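You operate a simulated robot arm through the tools that you are given. There is no shell and no other tool. Be economical: measure what you need, move in short steps, check, and stop when the job is done.

The job below is to be done with a simulated two-armed robot. You get a single attempt, and the scene is never put back.

JOB
Drain the wash tank and shut its lid.
Fine: switch the tank off first; close the drain tap once it is empty; basket down before the lid.

It is judged by the outcome, as a careful person would: the job done as asked, and still so three seconds after it is handed in. It fails if anything else is knocked over, pushed out of place, dropped, spilled or broken. Lids that push on must go on centred and level and be pressed home; caps that screw on are set level and turned clockwise until they are tight.

ROBOT AND FRAMES
Two 7-joint arms with two-finger parallel grippers on one trunk, on a base that drives. Base frame: it is fixed to the floor where the robot stands at the start and does not move with it; the origin is under the middle of the robot, x ahead of it, y to its left, z up; the surface under the hand at the start is at about z = 0.86. Lengths are in m, angles in rad, forces in N, time in s.
The left shoulder is at the start at [0.06, 0.143, 0.926], the right one opposite. With the tool pointing down near the work surface each hand reaches from about 0.3 to 0.72 m from the robot's upright axis, wherever it stands, measured 20 degrees to its own side. Places, roughly: tank drain tap [0.4, -0.1, 0.9]; tank lid [0.8, -0.1, 1.2]; tank switch [0.6, 0, 0.9]; wash tank [0.5, -0.2, 1]; wire basket [0.5, -0.2, 1]. Payload 1.57 kg a hand.
Tool frame (each hand has its own): the origin (TCP) lies between the finger pads and is the grasp point; the fingertips stand 0.03 m ahead of it; z points along the fingers, y is the line along which they close. Largest opening 0.11 m; finger width 0.024, thickness 0.012; the body of the gripper, 0.048 by 0.112 m, starts 0.078 m behind the TCP.
Orientation is told as [roll, pitch, yaw] about the base's x, y, z axes, in that order, counted from this pose: with the fingers straight down and closing along the base's y, the tool's x points along the base's -x, its y along +y and its z along -z.

CONTROLS
- The arms move only by the tool send_rows. It takes "left_deltas", "right_deltas" or both (then of equal length, played together; a hand with none holds still); each is text: rows parted by semicolons, each of 7 numbers parted by spaces: the closure, from 0 (fully open) to 1 (shut), then the shift along the base's x, y, z in m, then the turn, a rotation vector about the base's x, y, z in rad. In form: jaw x y z ax ay az; .... A call has 1 to 8 rows; each row is the pose to reach, as a shift and turn from the pose commanded when the call began. Rows are played at 5 a second. More than 0.05 m and 0.15 rad between two rows, or a gripper value outside its range, and nothing of the call is played. A pose out of reach is approached as far as the arm can. The call stops where the force on the tool passes 50 N (or 10 N more than at its start, if that is more) or the arm is blocked; 0.2 s more then pass. Each finger travels about 0.045 m/s and halts on what it meets, pressing with about 25 N; the grip force reading is that of the motor and also rises with nothing between the fingers. The clock runs only during rows and for 0.2 s after the last one: add rows that repeat a pose to give the fingers time. It gives the time, the measured TCP pose, the force on the tool (base axes), the opening and the grip force at its end, in the units of the frame above (readings bear some noise), with the torque about the TCP (base axes, N m) and any sound that the robot's microphone picked up.
- Cameras (640 x 400 px; columns grow to the right, rows downward): "scene" is now at [0.0464, -0.0169, 1.5383]; the picture's right is [-0.22, -0.98, 0.00], its down [-0.72, 0.16, -0.67] and it looks along [0.66, -0.15, -0.74] (base axes); focal length 272 px, centre (320, 200). "left" rides on the left gripper at [0.07, -0.016, -0.141] in its tool frame; the picture's right is [0.23, 0.97, 0.00], its down [-0.86, 0.20, -0.48] and it looks along [-0.47, 0.11, 0.88] (tool axes); focal length 222 px, centre (320, 200). "right" rides on the right gripper at [0.07, 0.016, -0.141] in its tool frame; the picture's right is [-0.23, 0.97, 0.00], its down [-0.86, -0.20, -0.48] and it looks along [-0.47, -0.11, 0.88] (tool axes); focal length 222 px, centre (320, 200). There is no depth. A picture from a camera that has moved, and an enlarged one, comes with that camera's place and axes in the base frame and with its lens.
- capture(camera): a new picture of that camera. The clock stands still meanwhile.
- move_column(by): slides the trunk up (or, below 0, down) by that many m; the arms and the scene camera ride with it, the base frame stays. It gives what a move gives, with no picture.
- drive_base(legs): drives the robot by 1 to 6 legs, each [ahead, left, turn to the left] in m, m and rad, along the robot's own axes; the way and the turn of a leg run together, so that a leg with both is an arc; at most 1.5 m and 3.142 rad a leg. The arms and the cameras ride along, it lands a little off, and it stops where it bumps. It gives what a move gives.
- turn_head(pan, tilt): turns the head with the scene camera to pan (to the left, within 1.501 rad either way) and tilt (down, from -0.506 to 1.204), counted from straight ahead of the robot. It gives what a move gives.
- zoom(camera, box): a new picture of the part [left, top, right, bottom] of that camera's present view, enlarged. The clock stands still meanwhile.
- hand_in(): hands the job in; it is judged then, once.

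Go step by step. Nothing tells you exact positions but the pictures and the camera data: compare them with the known pose of the tool, close in by small moves and look again before you grip or let go. The budget is 120 turns and 92 pictures, counting those below and the enlarged ones. Unless the task says otherwise, let go and move clear before handing in, and close with one line.

The tools are called after "Request:" as name(argument=value, ...) on one line, values as JSON. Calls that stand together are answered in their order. send_rows: Moves the arms, as the interface text tells. Its arguments: {"type":"object","properties":{"left_deltas":{"type":"string"},"right_deltas":{"type":"string"}},"required":[]} The other tools are called the same way: move_column (by) slides the trunk up or down; drive_base (legs) drives the base; turn_head (pan, tilt) turns the head that bears the scene camera; capture (camera) takes a picture; zoom (camera, box) takes an enlarged picture of a part of a camera's view; hand_in () hands the job in.

At the start:

```text
clock: 0.0
left_position: [0.4608, 0.0254, 0.9996]
left_tcp_rot: [0.0, 0.0, 0.001]
left_force: [-0.3, 0.1, -0.3]
left_ft_torque: [0.02, 0.0, 0.03]
left_gripper_width: 0.1098
left_grip_force: 0.1
right_position: [0.326, -0.2166, 1.0005]
right_tcp_rot: [-0.001, 0.0, 0.0]
right_force: [0.5, 0.2, 0.0]
right_ft_torque: [0.03, -0.01, 0.0]
right_gripper_width: 0.1098
right_grip_force: 0.0
trunk travel left (down, up): [-0.525, 0.065]
robot x, y, heading: [0.0022, -0.0037, 0.001]
head pan, tilt: [-0.218, 0.834]
```

scene: 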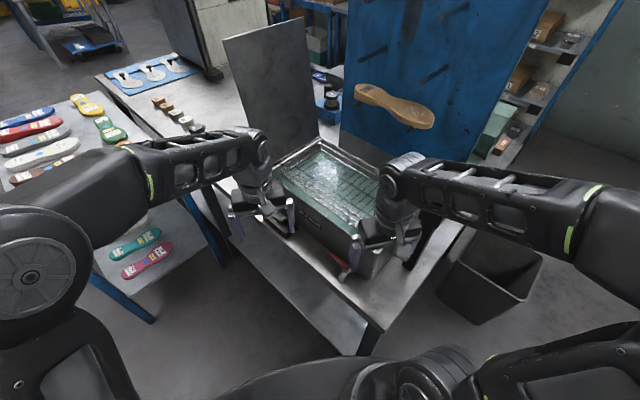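
right: 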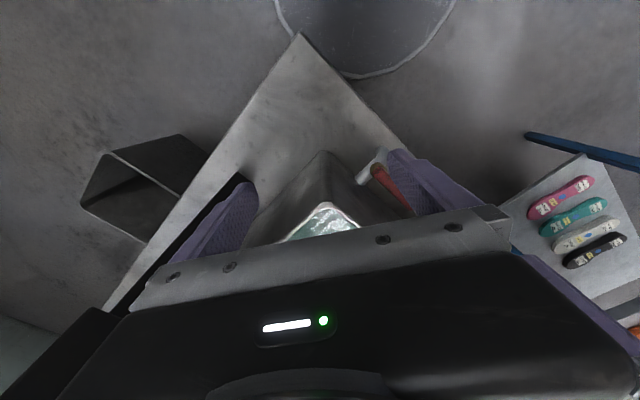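
left: 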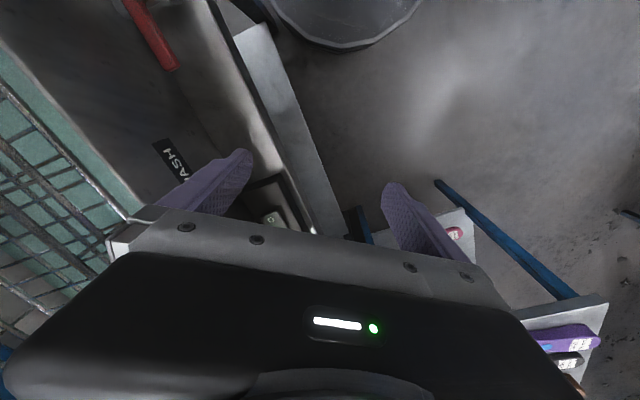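

I see the tank between the hands, with a red tap at its near side, a raised lid behind it and a basket in it. I'll enlarge the tank to find the switch and the tap.

Request:
zoom(camera="scene", box=[210, 20, 450, 300])

Request:
zoom(camera="left", box=[0, 0, 340, 240])

Request:
zoom(camera="right", box=[220, 100, 460, 250])

```text
1.43 times, centred on (330, 160) of scene
camera zoom: at [0.0464, -0.0169, 1.5383], right [-0.22, -0.98, 0.0], down [-0.72, 0.16, -0.67], along [0.66, -0.15, -0.74], focal length 388 px, centre (306, 257)
```

zoom: 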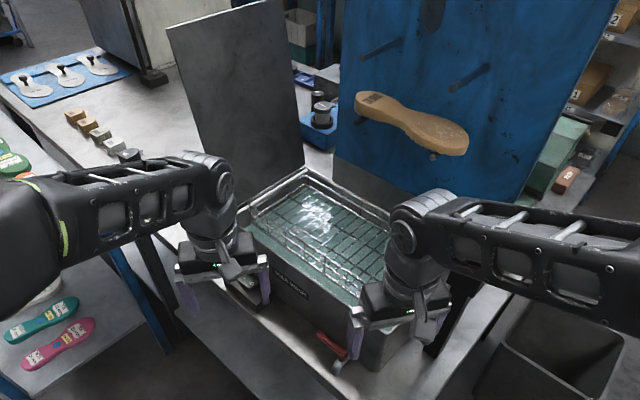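

```text
1.67 times, centred on (170, 120) of left
camera zoom: at [0.3921, 0.0096, 1.1408], right [-0.23, 0.97, 0.0], down [0.86, 0.2, 0.48], along [0.47, 0.11, -0.88], focal length 370 px, centre (570, 333)
```

zoom: 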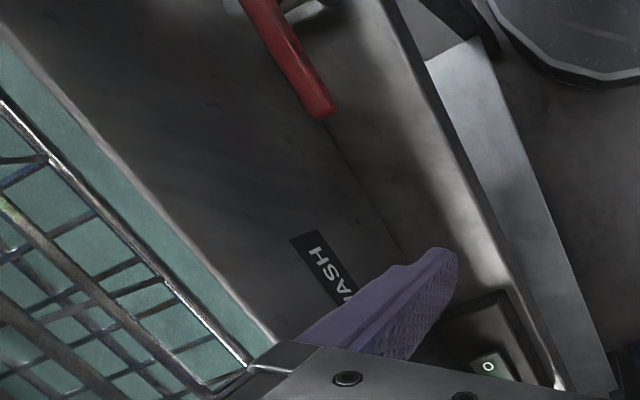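

```text
2.67 times, centred on (340, 175) of right
camera zoom: at [0.2547, -0.1996, 1.1417], right [0.23, 0.97, 0.0], down [0.86, -0.2, 0.48], along [0.47, -0.11, -0.88], focal length 592 px, centre (267, 267)
```

zoom: 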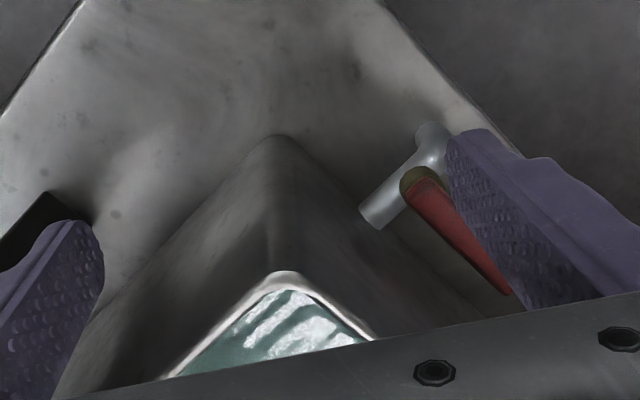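

The tank stands turned about 40° on the table; the switch appears to be under the left hand and the tap between the two. I'll lift both hands clear to see.

Request:
send_rows(left_deltas="0 0 0 0.05 0 0 0; 0 -0.02 0.03 0.09 0 0 0; 0 -0.06 0.06 0.11 0 0 0; 0 -0.1 0.09 0.11 0 0 0", right_deltas="0 0 0 0.05 0 0 0; 0 0 -0.03 0.09 0 0 0; 0 -0.0 -0.07 0.12 0 0 0; 0 -0.0 -0.11 0.13 0 0 0")

Request:
capture(camera="scene")

Request:
capture(camera="left")

Request:
capture(camera="right")

```text
refused: row 2 steps farther than a row can; nothing moved
```

```text
85 pictures are left
camera scene: at [0.0464, -0.0169, 1.5383], right [-0.22, -0.98, 0.0], down [-0.72, 0.16, -0.67], along [0.66, -0.15, -0.74], focal length 272 px, centre (320, 200)
```

scene: 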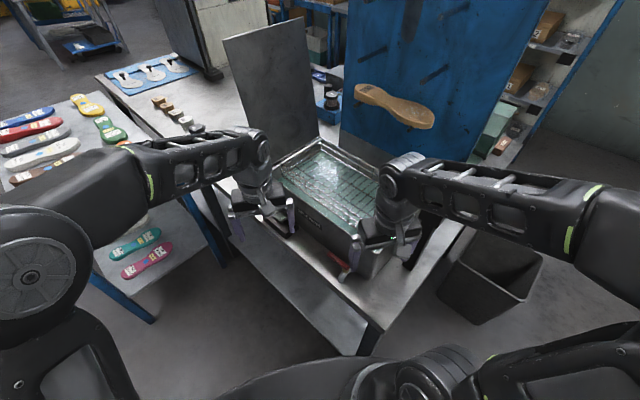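

```text
84 pictures are left
camera left: at [0.3921, 0.0096, 1.1408], right [-0.23, 0.97, 0.0], down [0.86, 0.2, 0.48], along [0.47, 0.11, -0.88], focal length 222 px, centre (320, 200)
```

left: 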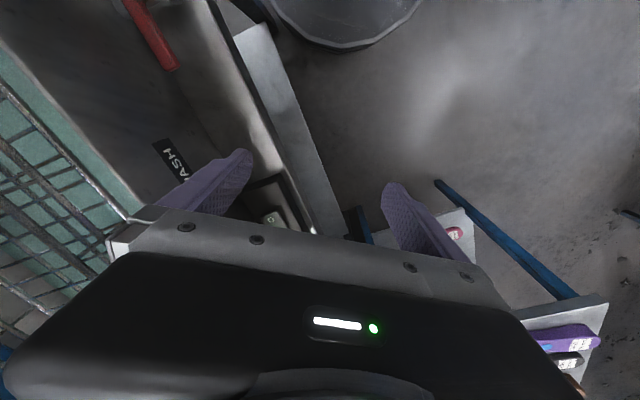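

```text
83 pictures are left
camera right: at [0.2547, -0.1996, 1.1417], right [0.23, 0.97, 0.0], down [0.86, -0.2, 0.48], along [0.47, -0.11, -0.88], focal length 222 px, centre (320, 200)
```

right: 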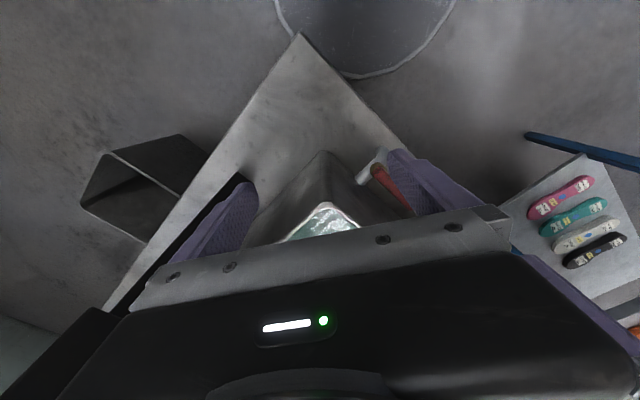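

The step was too long for one row, so nothing moved. I'll send smaller rows.

Request:
send_rows(left_deltas="0 0 0 0.04 0 0 0; 0 -0.02 0.02 0.07 0 0 0; 0 -0.05 0.04 0.09 0 0 0; 0 -0.08 0.06 0.1 0 0 0; 0 -0.1 0.09 0.11 0 0 0", right_deltas="0 0 0 0.04 0 0 0; 0 0 -0.02 0.08 0 0 0; 0 -0.0 -0.05 0.11 0 0 0; 0 -0.0 -0.08 0.13 0 0 0; 0 0 -0.12 0.13 0 0 0")

Request:
zoom(camera="scene", box=[210, 100, 450, 300])

Request:
capture(camera="left")

Request:
capture(camera="right")

```text
clock: 1.2
left_position: [0.3641, 0.1088, 1.1069]
left_tcp_rot: [-0.003, -0.003, 0.001]
left_force: [-0.2, -1.0, -0.2]
left_ft_torque: [0.01, -0.03, -0.01]
left_gripper_width: 0.1099
left_grip_force: 0.1
right_position: [0.3296, -0.2738, 1.134]
right_tcp_rot: [0.017, -0.031, 0.089]
right_force: [-19.6, 41.4, 11.5]
right_ft_torque: [-1.87, -0.4, -0.29]
right_gripper_width: 0.0729
right_grip_force: 0.0
right hand out of reach, approached as far as the arm can: row 4, 5
trunk travel left (down, up): [-0.525, 0.065]
robot x, y, heading: [-0.0001, -0.0008, -0.003]
head pan, tilt: [-0.218, 0.834]
stopped in row 5 (right hand): the force on the tool passed its limit at 70 N (the readings are from after the stop); the commanded pose is now the measured one
```

```text
2.00 times, centred on (330, 200) of scene
camera zoom: at [0.0398, -0.0105, 1.5388], right [-0.21, -0.98, 0.0], down [-0.72, 0.16, -0.67], along [0.66, -0.15, -0.74], focal length 543 px, centre (300, 200)
```

zoom: 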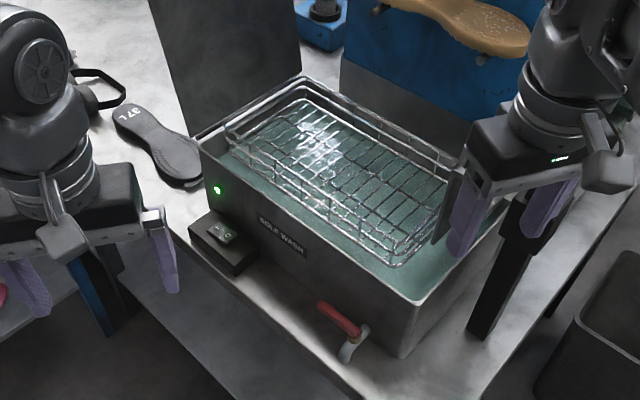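

```text
81 pictures are left
camera left: at [0.2943, 0.093, 1.2478], right [-0.23, 0.97, 0.0], down [0.85, 0.2, 0.48], along [0.47, 0.11, -0.88], focal length 222 px, centre (320, 200)
```

left: 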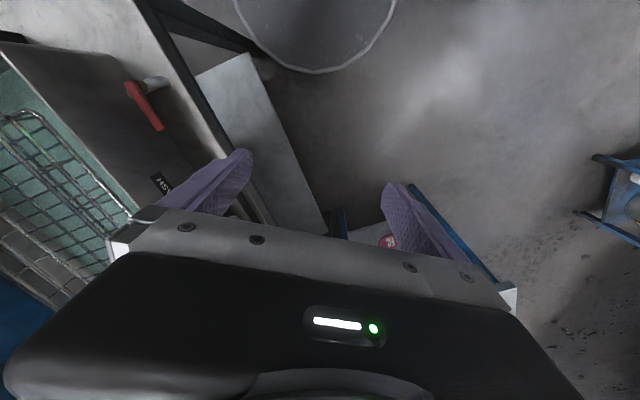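

```text
80 pictures are left
camera right: at [0.254, -0.2664, 1.2733], right [0.14, 0.99, 0.02], down [0.85, -0.13, 0.5], along [0.5, -0.05, -0.86], focal length 222 px, centre (320, 200)
```

right: 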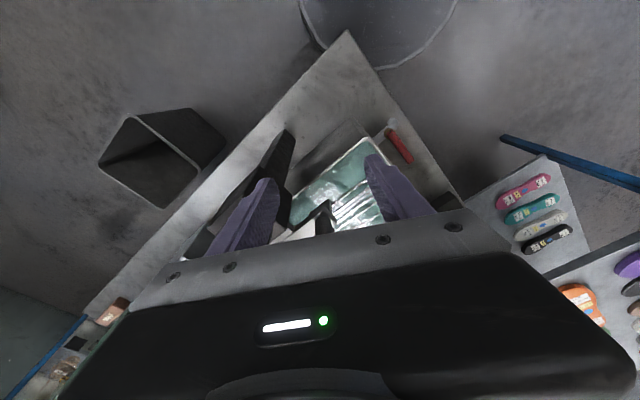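

The right hand has bumped a black post at the right of the tank. I'll back off toward +y and look.

Request:
send_rows(right_deltas="0 0 0.02 0 0 0 0; 0 0 0.03 0 0 0 0; 0 -0.02 0.03 0.0 0 0 -0.08")

Request:
capture(camera="scene")

Request:
zoom(camera="right", box=[160, 60, 480, 260])

```text
clock: 2.0
left_position: [0.3683, 0.1043, 1.1055]
left_tcp_rot: [-0.001, 0.0, -0.001]
left_force: [-0.3, 0.2, 0.1]
left_ft_torque: [0.0, 0.02, -0.02]
left_gripper_width: 0.11
left_grip_force: 0.1
right_position: [0.3213, -0.2552, 1.1222]
right_tcp_rot: [0.01, -0.032, -0.002]
right_force: [-0.2, -0.3, 0.2]
right_ft_torque: [-0.03, -0.01, -0.01]
right_gripper_width: 0.1102
right_grip_force: 0.0
right hand out of reach, approached as far as the arm can: row 1, 2, 3
trunk travel left (down, up): [-0.525, 0.065]
robot x, y, heading: [0.0011, -0.0013, 0.001]
head pan, tilt: [-0.218, 0.834]
```

```text
79 pictures are left
camera scene: at [0.0452, -0.017, 1.5382], right [-0.22, -0.98, 0.0], down [-0.72, 0.16, -0.67], along [0.66, -0.14, -0.74], focal length 272 px, centre (320, 200)
```

scene: 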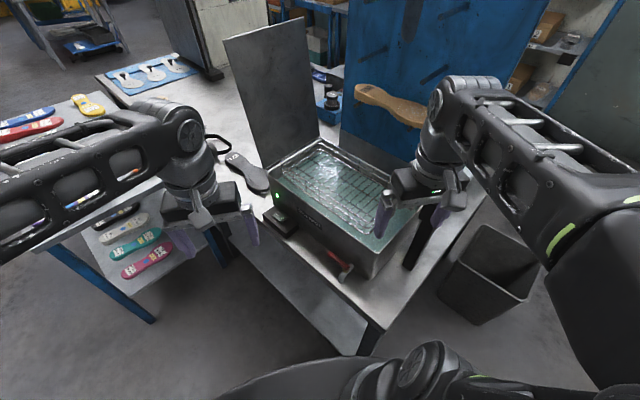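

```text
2.00 times, centred on (320, 160) of right
camera zoom: at [0.2463, -0.2398, 1.2631], right [0.23, 0.97, 0.02], down [0.84, -0.21, 0.51], along [0.5, -0.1, -0.86], focal length 444 px, centre (320, 280)
```

zoom: 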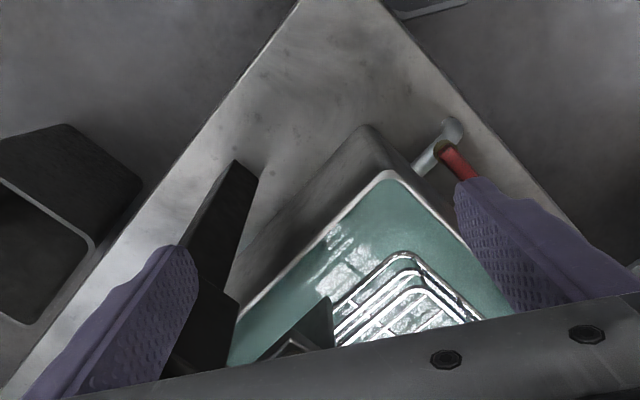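

There's a post with an arm over the tank (probably a basket hanger). I'll retract the right hand toward the robot to clear the view.

Request:
send_rows(right_deltas="0 -0.04 0 0 0 0 0; 0 -0.08 0 0 0 0 0; 0 -0.1 -0.03 0 0 0 0; 0 -0.12 -0.06 0 0 0 0; 0 -0.14 -0.09 0 0 0 0; 0 -0.16 -0.13 0 0 0 0")

Request:
zoom(camera="scene", box=[220, 120, 460, 290])

Request:
capture(camera="right")

```text
clock: 3.4
left_position: [0.37, 0.1065, 1.1035]
left_tcp_rot: [0.0, 0.002, 0.001]
left_force: [0.3, 0.1, -0.5]
left_ft_torque: [-0.01, 0.02, 0.03]
left_gripper_width: 0.1099
left_grip_force: 0.1
right_position: [0.1838, -0.3802, 1.1054]
right_tcp_rot: [0.011, -0.03, -0.001]
right_force: [0.1, 0.2, -0.9]
right_ft_torque: [0.0, 0.05, 0.0]
right_gripper_width: 0.1101
right_grip_force: 0.1
right hand out of reach, approached as far as the arm can: row 1, 2, 3, 4, 5, 6
trunk travel left (down, up): [-0.525, 0.065]
robot x, y, heading: [0.0011, 0.0001, 0.002]
head pan, tilt: [-0.218, 0.834]
```

```text
2.35 times, centred on (340, 205) of scene
camera zoom: at [0.0482, -0.015, 1.5382], right [-0.21, -0.98, 0.0], down [-0.73, 0.16, -0.67], along [0.65, -0.14, -0.74], focal length 639 px, centre (273, 188)
```

zoom: 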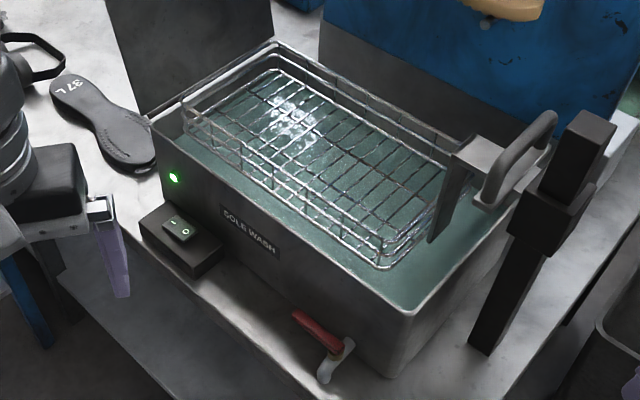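

```text
76 pictures are left
camera right: at [0.1107, -0.366, 1.246], right [0.23, 0.97, 0.02], down [0.84, -0.2, 0.5], along [0.49, -0.1, -0.86], focal length 222 px, centre (320, 200)
```

right: 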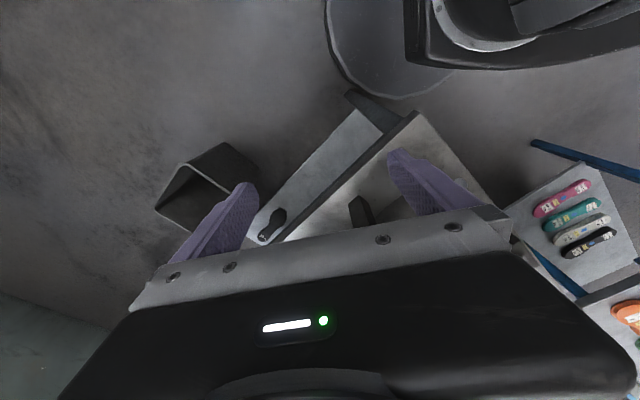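

The basket hangs by a handle next to a post, the switch box is on the near long face, and the tap is near the close corner. I'll zoom on the details.

Request:
zoom(camera="scene", box=[265, 180, 325, 220])

Request:
zoom(camera="scene", box=[365, 150, 465, 260])

Request:
zoom(camera="scene", box=[310, 225, 390, 285])

```text
10.00 times, centred on (295, 200) of scene
camera zoom: at [0.0482, -0.015, 1.5382], right [-0.21, -0.98, 0.0], down [-0.73, 0.16, -0.67], along [0.65, -0.14, -0.74], focal length 2717 px, centre (570, 200)
```

zoom: 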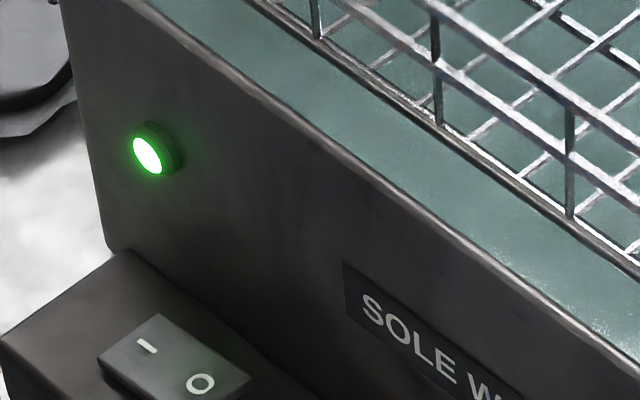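

```text
3.64 times, centred on (415, 205) of scene
camera zoom: at [0.0482, -0.015, 1.5382], right [-0.21, -0.98, 0.0], down [-0.73, 0.16, -0.67], along [0.65, -0.14, -0.74], focal length 988 px, centre (-26, 182)
```

zoom: 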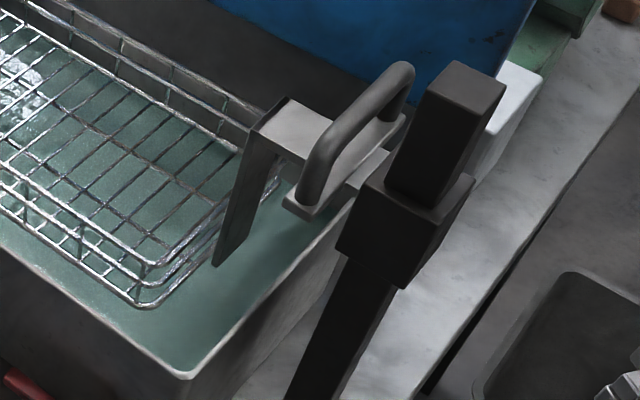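

```text
6.67 times, centred on (350, 255) of scene
camera zoom: at [0.0482, -0.015, 1.5382], right [-0.21, -0.98, 0.0], down [-0.73, 0.16, -0.67], along [0.65, -0.14, -0.74], focal length 1811 px, centre (120, -167)
```

zoom: 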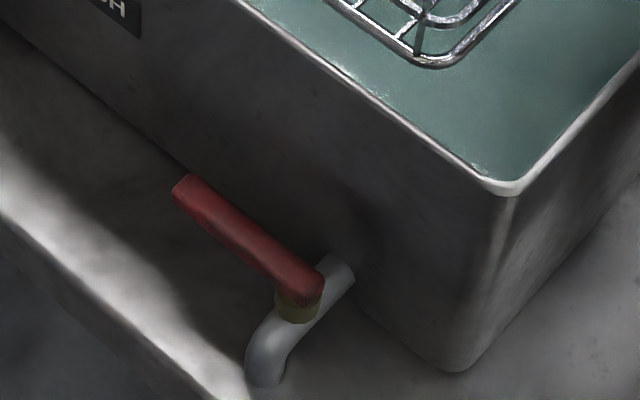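

The basket hangs on a collar that slides on the post, so it goes down by its handle. Next I'll check where the tap's spout empties.

Request:
zoom(camera="left", box=[90, 40, 250, 140])

Request:
turn_head(pan=-0.3, tilt=1.2)

Request:
capture(camera="scene")

```text
4.00 times, centred on (170, 90) of left
camera zoom: at [0.3013, 0.0893, 1.246], right [-0.23, 0.97, 0.0], down [0.86, 0.2, 0.48], along [0.46, 0.11, -0.88], focal length 888 px, centre (920, 640)
```

zoom: 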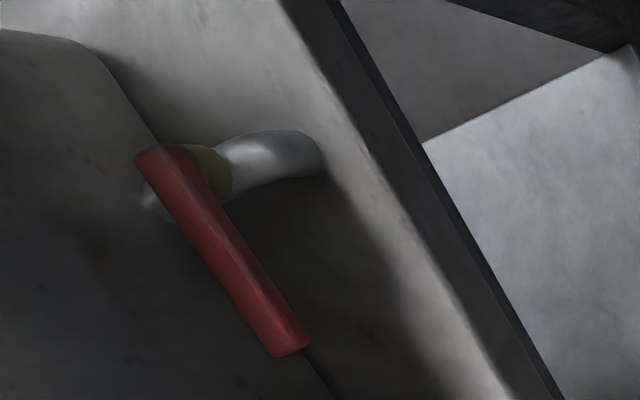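

```text
clock: 4.2
left_position: [0.3682, 0.104, 1.106]
left_tcp_rot: [-0.001, 0.0, 0.002]
left_force: [0.0, -0.5, -0.2]
left_ft_torque: [0.01, 0.01, 0.0]
left_gripper_width: 0.1101
left_grip_force: 0.1
right_position: [0.1839, -0.3831, 1.106]
right_tcp_rot: [0.01, -0.032, 0.0]
right_force: [0.2, -0.4, 0.0]
right_ft_torque: [0.0, -0.04, 0.0]
right_gripper_width: 0.1099
right_grip_force: 0.0
trunk travel left (down, up): [-0.525, 0.065]
robot x, y, heading: [-0.0012, 0.0009, -0.001]
head pan, tilt: [-0.3, 1.201]
```

```text
71 pictures are left
camera scene: at [0.0224, -0.016, 1.5134], right [-0.29, -0.96, 0.0], down [-0.89, 0.27, -0.36], along [0.35, -0.11, -0.93], focal length 272 px, centre (320, 200)
```

scene: 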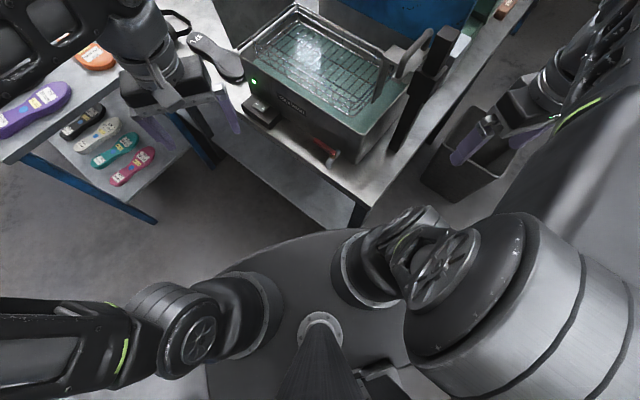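

I'll zoom on the spout from this steeper angle.

Request:
zoom(camera="scene", box=[285, 110, 385, 200])

```text
4.44 times, centred on (335, 155) of scene
camera zoom: at [0.0224, -0.016, 1.5134], right [-0.29, -0.96, 0.0], down [-0.89, 0.27, -0.36], along [0.35, -0.11, -0.93], focal length 1207 px, centre (253, 400)
```

zoom: 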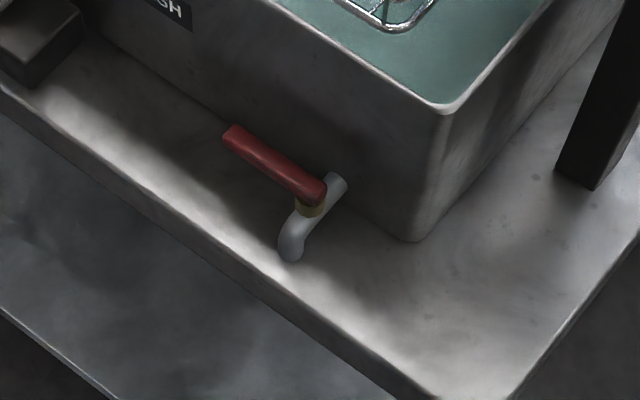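

The spout goes down into the table by the near edge, and the lever lies parallel to the tank face (closed). The O side of the rocker is near (0.570, -0.016, 0.893), so I'll bring the shut left fingers above it first.

Request:
send_rows(left_deltas="1 0.028 -0.017 -0.01 0 0 -0.143; 1 0.057 -0.034 -0.02 0 0 -0.286; 1 0.086 -0.051 -0.03 0 0 -0.429; 1 0.115 -0.068 -0.04 0 0 -0.572; 1 0.144 -0.085 -0.06 0 0 -0.715; 1 0.173 -0.103 -0.09 0 0 -0.858; 1 0.2 -0.12 -0.12 0 0 -1.0; 1 0.2 -0.12 -0.12 0 0 -1.0")

Request:
turn_head(pan=-0.1, tilt=0.85)

Request:
zoom(camera="scene", box=[240, 130, 400, 250])

Request:
capture(camera="left")

```text
clock: 6.0
left_position: [0.5673, -0.0151, 0.9853]
left_tcp_rot: [0.0, 0.0, -1.001]
left_force: [-0.5, 0.4, -0.3]
left_ft_torque: [-0.01, -0.01, 0.0]
left_gripper_width: 0.0
left_grip_force: 21.7
right_position: [0.183, -0.3827, 1.1068]
right_tcp_rot: [0.011, -0.03, -0.001]
right_force: [-0.5, -0.5, -0.4]
right_ft_torque: [0.0, 0.01, 0.0]
right_gripper_width: 0.1102
right_grip_force: 0.1
trunk travel left (down, up): [-0.525, 0.065]
robot x, y, heading: [-0.0025, -0.0009, 0.002]
head pan, tilt: [-0.3, 1.201]
```

```text
clock: 6.8
left_position: [0.568, -0.015, 0.985]
left_tcp_rot: [0.001, -0.001, -0.998]
left_force: [-0.3, 0.6, -0.5]
left_ft_torque: [-0.01, -0.01, -0.01]
left_gripper_width: 0.0002
left_grip_force: 21.3
right_position: [0.1832, -0.3822, 1.1059]
right_tcp_rot: [0.012, -0.032, 0.0]
right_force: [-0.4, 0.7, -0.5]
right_ft_torque: [0.01, 0.03, 0.0]
right_gripper_width: 0.1099
right_grip_force: 0.0
trunk travel left (down, up): [-0.525, 0.065]
robot x, y, heading: [0.0005, -0.0014, 0.002]
head pan, tilt: [-0.099, 0.85]
```

```text
3.33 times, centred on (320, 190) of scene
camera zoom: at [0.0466, -0.0074, 1.537], right [-0.1, -1.0, 0.0], down [-0.75, 0.07, -0.66], along [0.66, -0.06, -0.75], focal length 906 px, centre (320, 233)
```

zoom: 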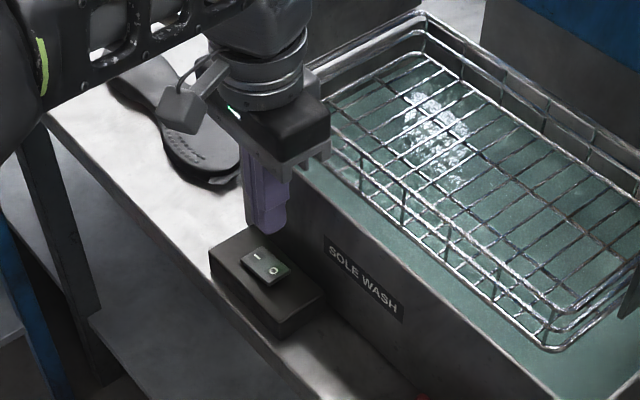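

```text
68 pictures are left
camera left: at [0.5176, 0.035, 1.1261], right [0.7, 0.72, 0.0], down [0.63, -0.61, 0.48], along [0.34, -0.33, -0.88], focal length 222 px, centre (320, 200)
```

left: 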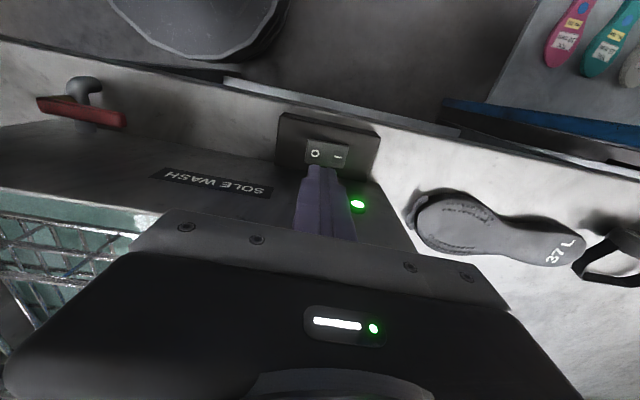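

The fingers are over the rocker and the estimates agree on the O at (0.567, -0.017). I'll lower and press.

Request:
send_rows(left_deltas="1 -0.001 -0.002 -0.03 0 0 0; 1 -0.001 -0.002 -0.05 0 0 0; 1 -0.001 -0.002 -0.06 0 0 0; 1 -0.001 -0.002 -0.067 0 0 0; 1 -0.001 -0.002 -0.073 0 0 0; 1 -0.001 -0.002 -0.03 0 0 0")

Request:
zoom(camera="scene", box=[240, 130, 400, 250])

Request:
zoom(camera="left", box=[240, 90, 440, 240])

```text
clock: 7.9
left_position: [0.5678, -0.0179, 0.9274]
left_tcp_rot: [0.006, -0.01, -0.998]
left_force: [-14.1, 6.3, 24.4]
left_ft_torque: [0.53, 0.39, 0.19]
left_gripper_width: 0.0
left_grip_force: 21.1
right_position: [0.1819, -0.3831, 1.1078]
right_tcp_rot: [0.011, -0.033, 0.003]
right_force: [0.2, 1.1, 0.8]
right_ft_torque: [0.03, 0.01, 0.0]
right_gripper_width: 0.11
right_grip_force: 0.1
trunk travel left (down, up): [-0.525, 0.065]
robot x, y, heading: [0.003, -0.0007, 0.003]
head pan, tilt: [-0.099, 0.85]
stopped in row 5 (left hand): the force on the tool passed its limit at 57 N (the readings are from after the stop); the commanded pose is now the measured one
```

```text
3.33 times, centred on (320, 190) of scene
camera zoom: at [0.0426, -0.0062, 1.5374], right [-0.1, -1.0, 0.0], down [-0.75, 0.07, -0.66], along [0.66, -0.06, -0.75], focal length 906 px, centre (320, 233)
```

zoom: 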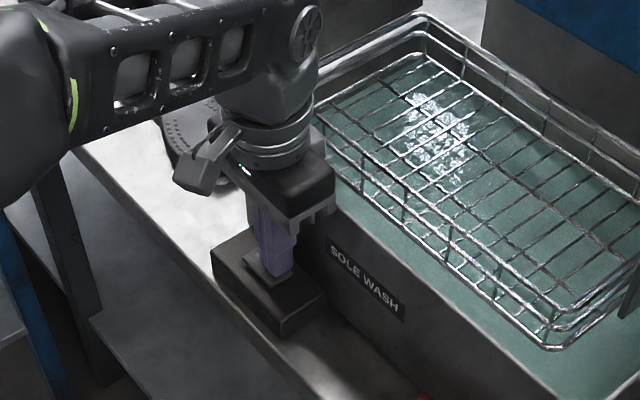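

```text
2.67 times, centred on (340, 165) of left
camera zoom: at [0.5146, 0.0325, 1.0685], right [0.69, 0.72, 0.01], down [0.63, -0.61, 0.49], along [0.35, -0.34, -0.87], focal length 592 px, centre (267, 293)
```

zoom: 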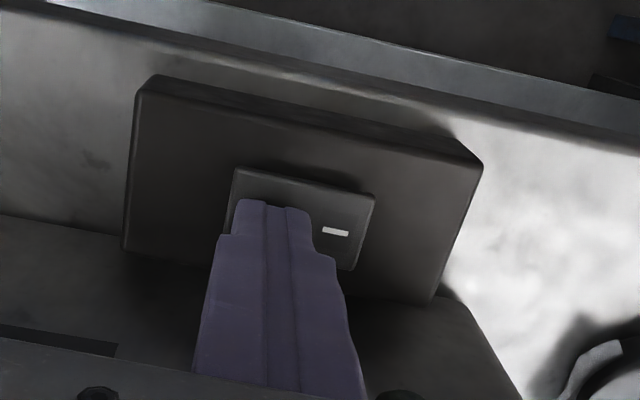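

Contact was made on the O side. I'll lift off and check the lamp.

Request:
send_rows(left_deltas="1 0 0 0.03 0 0 0; 1 0 0 0.06 0 0 0; 1 -0.01 0.01 0.1 0 0 0; 1 -0.03 0.04 0.12 0 0 0;1 -0.05 0.08 0.12 0 0 0")

Request:
zoom(camera="scene", box=[240, 130, 400, 250])

Request:
capture(camera="left")

```text
clock: 9.1
left_position: [0.5164, 0.062, 1.0466]
left_tcp_rot: [0.006, -0.01, -0.998]
left_force: [0.2, 0.1, -0.6]
left_ft_torque: [-0.01, -0.01, 0.01]
left_gripper_width: 0.0
left_grip_force: 20.8
right_position: [0.1815, -0.3801, 1.1057]
right_tcp_rot: [0.011, -0.031, 0.0]
right_force: [-0.7, 0.3, 0.0]
right_ft_torque: [0.0, 0.02, -0.03]
right_gripper_width: 0.1102
right_grip_force: 0.1
trunk travel left (down, up): [-0.525, 0.065]
robot x, y, heading: [0.0004, 0.0014, -0.001]
head pan, tilt: [-0.099, 0.85]
```

```text
3.33 times, centred on (320, 190) of scene
camera zoom: at [0.0457, -0.0062, 1.5371], right [-0.1, -1.0, 0.0], down [-0.75, 0.07, -0.66], along [0.66, -0.07, -0.75], focal length 906 px, centre (320, 233)
```

zoom: 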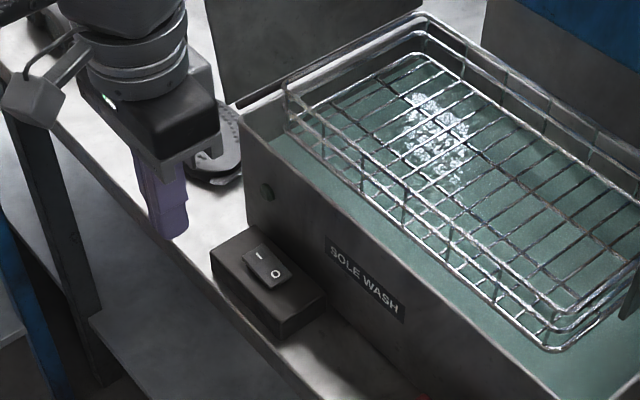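

```text
64 pictures are left
camera left: at [0.4649, 0.1133, 1.1862], right [0.7, 0.72, 0.0], down [0.62, -0.61, 0.49], along [0.35, -0.34, -0.87], focal length 222 px, centre (320, 200)
```

left: 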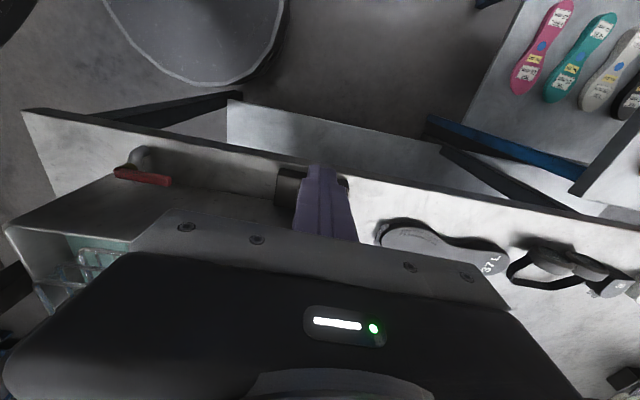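

The lamp is off. Next is the tap: I'll turn the left hand so its fingers straddle the lever across the tank face, one finger going into the gap between the lever and the tank.

Request:
send_rows(left_deltas="0 -0.01 0.0 0.02 0 0 0.145; 0 -0.02 -0.01 0.03 0 0 0.29; 0 -0.04 -0.02 0.03 0 0 0.435; 0 -0.06 -0.03 0.03 0 0 0.58; 0 -0.08 -0.05 0.03 0 0 0.725; 0 -0.10 -0.07 0.03 0 0 0.87; 0 -0.12 -0.09 0.03 0 0 1.015; 0 -0.13 -0.11 0.03 0 0 1.16")

Request:
send_rows(left_deltas="0 -0.004 -0.01 0 0 0 0.14; 0 -0.008 -0.02 0 0 0 0.28; 0 -0.011 -0.04 -0.02 0 0 0.41; 0 -0.011 -0.05 -0.06 0 0 0.41; 0 -0.011 -0.05 -0.06 0 0 0.41")

Request:
turn_head(pan=-0.3, tilt=1.1)

Request:
capture(camera="left")

Request:
capture(camera="scene")

```text
clock: 10.9
left_position: [0.3903, -0.0487, 1.0738]
left_tcp_rot: [0.006, -0.01, 0.165]
left_force: [0.5, -0.6, 0.4]
left_ft_torque: [-0.02, -0.05, -0.02]
left_gripper_width: 0.1101
left_grip_force: 0.2
right_position: [0.1833, -0.3824, 1.1058]
right_tcp_rot: [0.013, -0.032, -0.001]
right_force: [-0.2, 1.0, 0.8]
right_ft_torque: [-0.02, 0.0, 0.02]
right_gripper_width: 0.1097
right_grip_force: 0.1
trunk travel left (down, up): [-0.525, 0.065]
robot x, y, heading: [0.0002, 0.0001, 0.003]
head pan, tilt: [-0.099, 0.85]
```

```text
clock: 12.1
left_position: [0.3799, -0.0985, 1.0132]
left_tcp_rot: [0.007, -0.01, 0.574]
left_force: [-0.6, 4.0, 5.4]
left_ft_torque: [-0.18, -0.18, 0.09]
left_gripper_width: 0.1055
left_grip_force: 0.0
right_position: [0.1825, -0.3811, 1.1075]
right_tcp_rot: [0.01, -0.032, 0.0]
right_force: [-0.1, 0.1, -0.7]
right_ft_torque: [-0.01, 0.0, 0.01]
right_gripper_width: 0.11
right_grip_force: 0.0
trunk travel left (down, up): [-0.525, 0.065]
robot x, y, heading: [-0.0014, 0.0022, 0.002]
head pan, tilt: [-0.099, 0.85]
```

```text
clock: 12.9
left_position: [0.3813, -0.0986, 1.0134]
left_tcp_rot: [0.007, -0.012, 0.572]
left_force: [-1.0, 4.8, 1.2]
left_ft_torque: [-0.01, -0.07, 0.19]
left_gripper_width: 0.1056
left_grip_force: 0.1
right_position: [0.1845, -0.3816, 1.1073]
right_tcp_rot: [0.01, -0.031, 0.001]
right_force: [0.3, -1.0, -0.3]
right_ft_torque: [0.0, 0.01, 0.0]
right_gripper_width: 0.1101
right_grip_force: 0.0
trunk travel left (down, up): [-0.525, 0.065]
robot x, y, heading: [0.0017, -0.0002, -0.0]
head pan, tilt: [-0.3, 1.1]
```

```text
63 pictures are left
camera left: at [0.3314, -0.152, 1.1538], right [-0.72, 0.7, 0.0], down [0.61, 0.63, 0.49], along [0.34, 0.35, -0.87], focal length 222 px, centre (320, 200)
```

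left: 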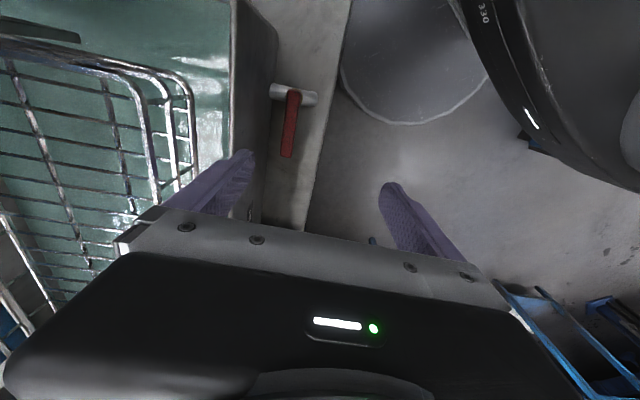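

```text
62 pictures are left
camera scene: at [0.0288, -0.0173, 1.5194], right [-0.29, -0.96, 0.0], down [-0.85, 0.26, -0.45], along [0.43, -0.13, -0.89], focal length 272 px, centre (320, 200)
```

scene: 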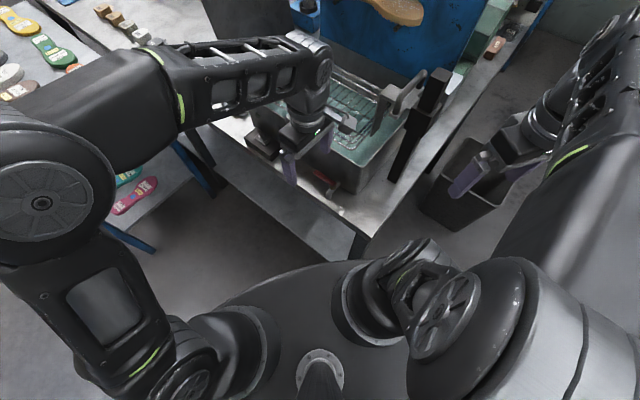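

The inner finger grazes the tank wall lightly at the rim. I'll shift out 5 mm and lower to just above the lever.

Request:
send_rows(left_deltas="0 -0.003 0.005 0 0 0 0; 0 -0.003 0.005 -0.03 0 0 0; 0 -0.003 0.005 -0.06 0 0 0; 0 -0.003 0.005 -0.06 0 0 0")

Request:
zoom(camera="left", box=[160, 60, 400, 220])

Request:
zoom(camera="scene", box=[260, 90, 400, 210])

```text
clock: 13.6
left_position: [0.3785, -0.1011, 0.9919]
left_tcp_rot: [-0.022, -0.014, 0.57]
left_force: [-6.7, 6.1, 18.2]
left_ft_torque: [-0.7, -0.4, -0.04]
left_gripper_width: 0.1032
left_grip_force: 0.0
right_position: [0.1825, -0.3826, 1.1061]
right_tcp_rot: [0.011, -0.03, 0.0]
right_force: [0.4, -0.5, -1.2]
right_ft_torque: [0.02, 0.0, -0.01]
right_gripper_width: 0.1098
right_grip_force: 0.0
trunk travel left (down, up): [-0.525, 0.065]
robot x, y, heading: [0.0008, 0.0021, -0.0]
head pan, tilt: [-0.3, 1.1]
stopped in row 3 (left hand): the force on the tool passed its limit at 70 N (the readings are from after the stop); the commanded pose is now the measured one
```

```text
2.50 times, centred on (280, 140) of left
camera zoom: at [0.3268, -0.1504, 1.1323], right [-0.72, 0.7, -0.03], down [0.6, 0.64, 0.48], along [0.35, 0.33, -0.87], focal length 555 px, centre (420, 350)
```

zoom: 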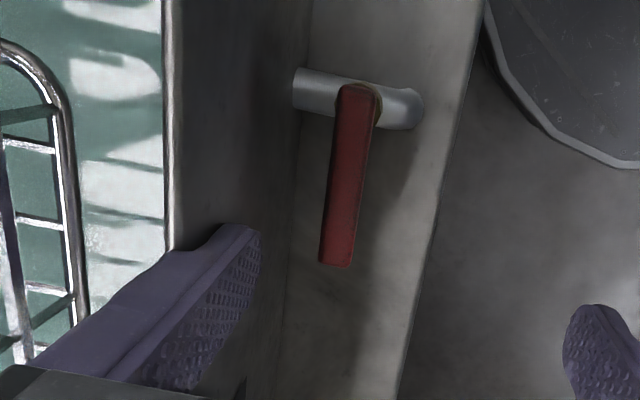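

```text
3.33 times, centred on (330, 150) of scene
camera zoom: at [0.0279, -0.0176, 1.5196], right [-0.29, -0.96, 0.0], down [-0.85, 0.26, -0.45], along [0.43, -0.13, -0.89], focal length 906 px, centre (287, 367)
```

zoom: 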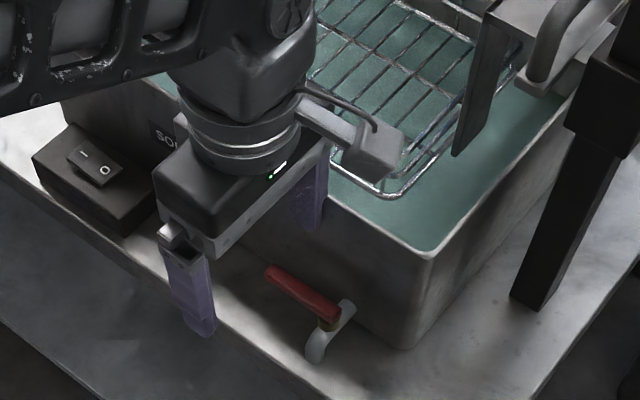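

The inner finger caught on the rim. I'll back off, tilt the hand so the fingertips lean toward the tank, and lower it beside the lever.

Request:
send_rows(left_deltas="0 -0.008 0.012 0.015 0 0 0; 0 -0.016 0.025 0.015 -0.06 -0.04 0; 0 -0.018 0.028 0.01 -0.14 -0.09 0; 0 -0.018 0.028 -0.02 -0.21 -0.135 0; 0 -0.018 0.028 -0.045 -0.21 -0.135 0; 0 -0.018 0.028 -0.045 -0.21 -0.135 0")

Request:
zoom(camera="left", box=[160, 60, 400, 220])

Request:
zoom(camera="scene", box=[260, 90, 400, 210])

```text
clock: 14.9
left_position: [0.3616, -0.0714, 0.944]
left_tcp_rot: [-0.27, -0.013, 0.574]
left_force: [-0.3, -1.1, -0.8]
left_ft_torque: [-0.01, 0.01, -0.01]
left_gripper_width: 0.1099
left_grip_force: 0.0
right_position: [0.1839, -0.3822, 1.1067]
right_tcp_rot: [0.012, -0.032, -0.001]
right_force: [-0.9, 0.7, 0.3]
right_ft_torque: [-0.01, -0.02, 0.02]
right_gripper_width: 0.11
right_grip_force: 0.0
trunk travel left (down, up): [-0.525, 0.065]
robot x, y, heading: [-0.0042, 0.0009, 0.001]
head pan, tilt: [-0.3, 1.1]
```

```text
2.50 times, centred on (280, 140) of left
camera zoom: at [0.2909, -0.0921, 1.0833], right [-0.7, 0.67, -0.26], down [0.54, 0.73, 0.42], along [0.47, 0.15, -0.87], focal length 555 px, centre (420, 350)
```

zoom: 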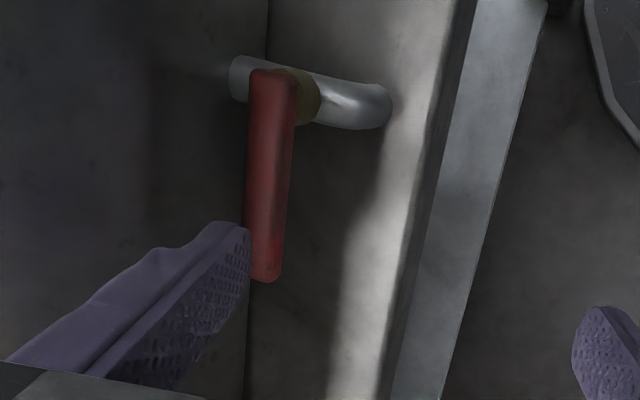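

```text
3.33 times, centred on (330, 150) of scene
camera zoom: at [0.0289, -0.0181, 1.5194], right [-0.29, -0.96, 0.0], down [-0.85, 0.26, -0.45], along [0.43, -0.13, -0.89], focal length 906 px, centre (287, 367)
```

zoom: 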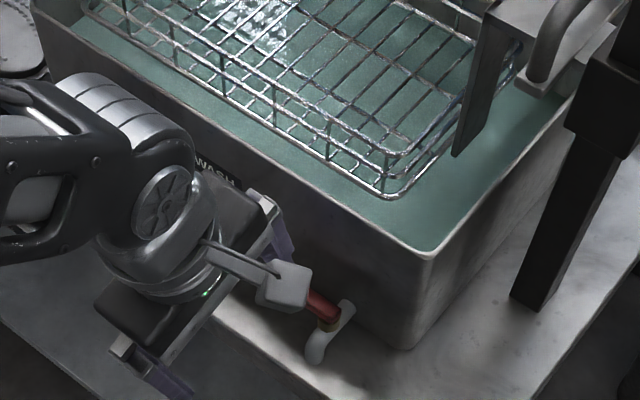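

The tilt works; the finger is now above the lever. I'll narrow the opening, shift toward the tank while above the lever, then check the gap.

Request:
send_rows(left_deltas="0.455 0 0 0.012 0 0 0; 0.455 0 0 0.012 0 0 0; 0.455 0.013 -0.02 0.012 0 0 0; 0.455 0.027 -0.042 0.012 0 0 0; 0.455 0.027 -0.042 0.012 0 0 0")

Request:
zoom(camera="left", box=[160, 60, 400, 220])

Request:
zoom(camera="scene", box=[260, 90, 400, 210])

```text
clock: 16.1
left_position: [0.3876, -0.1141, 0.9576]
left_tcp_rot: [-0.268, -0.012, 0.576]
left_force: [-0.4, 1.8, 0.6]
left_ft_torque: [0.04, -0.05, 0.02]
left_gripper_width: 0.0591
left_grip_force: 0.0
right_position: [0.1847, -0.381, 1.106]
right_tcp_rot: [0.011, -0.032, -0.001]
right_force: [-0.7, -0.4, -0.9]
right_ft_torque: [-0.01, 0.0, -0.01]
right_gripper_width: 0.1102
right_grip_force: 0.2
trunk travel left (down, up): [-0.525, 0.065]
robot x, y, heading: [0.0018, 0.0, -0.0]
head pan, tilt: [-0.3, 1.1]
```

```text
2.50 times, centred on (280, 140) of left
camera zoom: at [0.3173, -0.1348, 1.0959], right [-0.7, 0.67, -0.26], down [0.54, 0.73, 0.42], along [0.47, 0.15, -0.87], focal length 555 px, centre (420, 350)
```

zoom: 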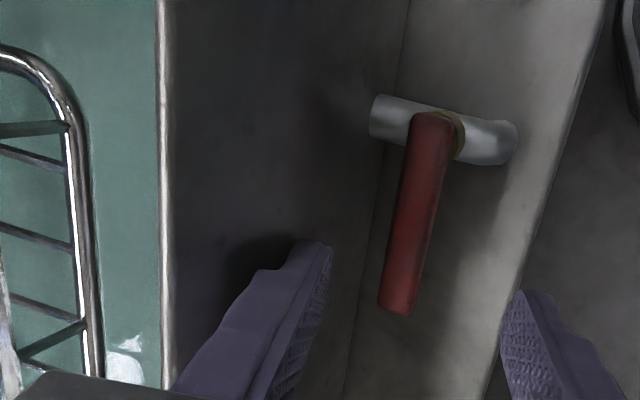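

```text
3.33 times, centred on (330, 150) of scene
camera zoom: at [0.029, -0.0181, 1.5194], right [-0.29, -0.96, 0.0], down [-0.85, 0.26, -0.45], along [0.43, -0.13, -0.89], focal length 906 px, centre (287, 367)
```

zoom: 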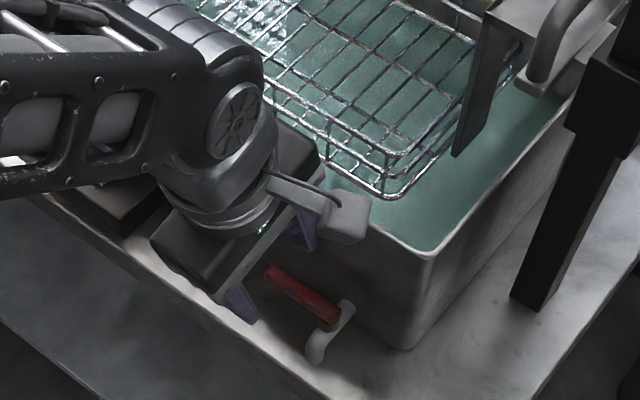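

The fingers straddle the lever. I'll lower between the lever and the wall, slightly nearer the pivot.

Request:
send_rows(left_deltas="0.455 -0.006 -0.004 -0.01 0 0 0; 0.455 -0.006 -0.004 -0.02 0 0 0; 0.455 -0.006 -0.004 -0.03 0 0 0; 0.455 -0.006 -0.004 -0.04 0 0 0; 0.455 -0.006 -0.004 -0.042 0 0 0")

Request:
zoom(camera="left", box=[160, 60, 400, 220])

Request:
zoom(camera="scene", box=[260, 90, 400, 210])

```text
clock: 17.4
left_position: [0.3821, -0.1191, 0.9157]
left_tcp_rot: [-0.27, -0.012, 0.574]
left_force: [-2.9, 2.4, 2.9]
left_ft_torque: [-0.09, -0.09, -0.03]
left_gripper_width: 0.0577
left_grip_force: 0.0
right_position: [0.184, -0.382, 1.1059]
right_tcp_rot: [0.01, -0.032, 0.001]
right_force: [-0.4, -0.4, -0.1]
right_ft_torque: [-0.02, 0.03, 0.03]
right_gripper_width: 0.11
right_grip_force: 0.0
trunk travel left (down, up): [-0.525, 0.065]
robot x, y, heading: [-0.0011, -0.0007, 0.005]
head pan, tilt: [-0.3, 1.1]
```

```text
2.50 times, centred on (280, 140) of left
camera zoom: at [0.3117, -0.1389, 1.0546], right [-0.7, 0.67, -0.26], down [0.54, 0.73, 0.42], along [0.47, 0.15, -0.87], focal length 555 px, centre (420, 350)
```

zoom: 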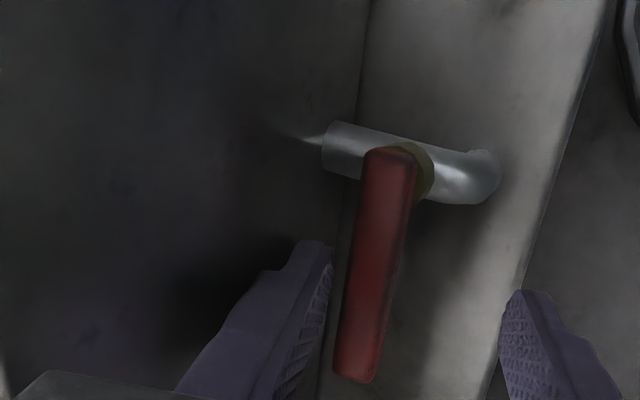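

```text
3.33 times, centred on (330, 150) of scene
camera zoom: at [0.0285, -0.0178, 1.5194], right [-0.29, -0.96, 0.0], down [-0.85, 0.26, -0.45], along [0.43, -0.13, -0.89], focal length 906 px, centre (287, 367)
```

zoom: 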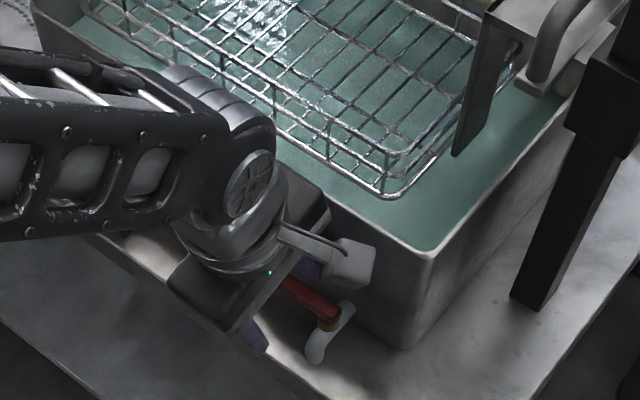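

The inner finger is in the gap. I'll draw the lever outward along its arc by a quarter turn.

Request:
send_rows(left_deltas="0.455 -0.0065 0.0083 0.002 0 0 0; 0.455 -0.0086 0.0171 0.003 0 0 0; 0.455 -0.0126 0.0252 0.003 0 0 0; 0.455 -0.0199 0.0334 0.003 0 0 0; 0.455 -0.0299 0.0392 0.003 0 0 0; 0.455 -0.0408 0.0427 0.003 0 0 0; 0.455 -0.0542 0.0419 0.003 0 0 0")

Request:
zoom(camera="left", box=[160, 60, 400, 220])

Request:
zoom(camera="scene", box=[260, 90, 400, 210])

```text
clock: 18.9
left_position: [0.3311, -0.0752, 0.9182]
left_tcp_rot: [-0.271, -0.01, 0.578]
left_force: [11.7, 4.2, -2.1]
left_ft_torque: [0.12, -0.01, 0.48]
left_gripper_width: 0.062
left_grip_force: 1.6
right_position: [0.1852, -0.3823, 1.1058]
right_tcp_rot: [0.01, -0.03, 0.001]
right_force: [0.3, 0.6, 0.3]
right_ft_torque: [-0.03, 0.0, -0.03]
right_gripper_width: 0.11
right_grip_force: 0.0
trunk travel left (down, up): [-0.525, 0.065]
robot x, y, heading: [-0.0009, -0.0019, -0.002]
head pan, tilt: [-0.3, 1.1]
```

```text
2.50 times, centred on (280, 140) of left
camera zoom: at [0.2609, -0.0958, 1.0575], right [-0.7, 0.66, -0.26], down [0.54, 0.73, 0.42], along [0.47, 0.15, -0.87], focal length 555 px, centre (420, 350)
```

zoom: 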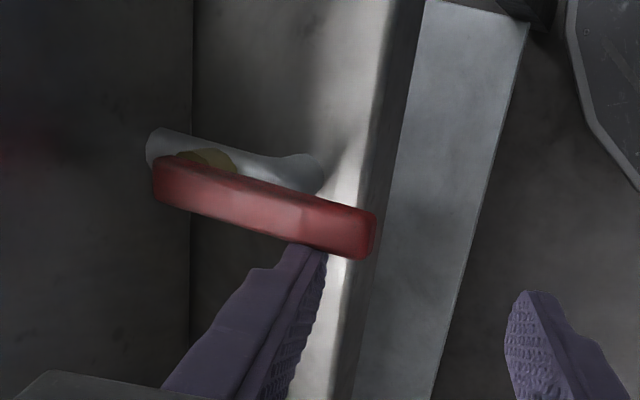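

```text
3.33 times, centred on (330, 150) of scene
camera zoom: at [0.0314, -0.0173, 1.5193], right [-0.29, -0.96, 0.0], down [-0.85, 0.26, -0.45], along [0.43, -0.13, -0.89], focal length 906 px, centre (287, 367)
```

zoom: 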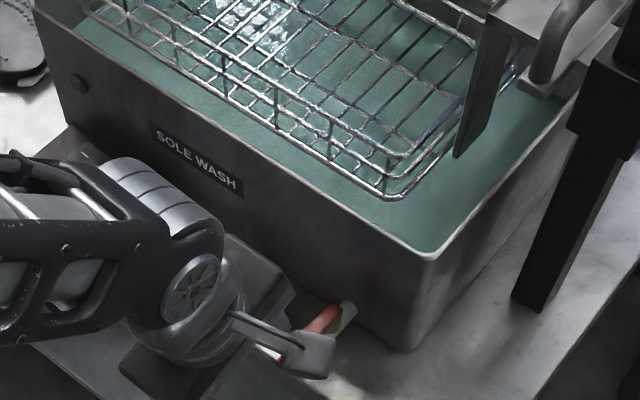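

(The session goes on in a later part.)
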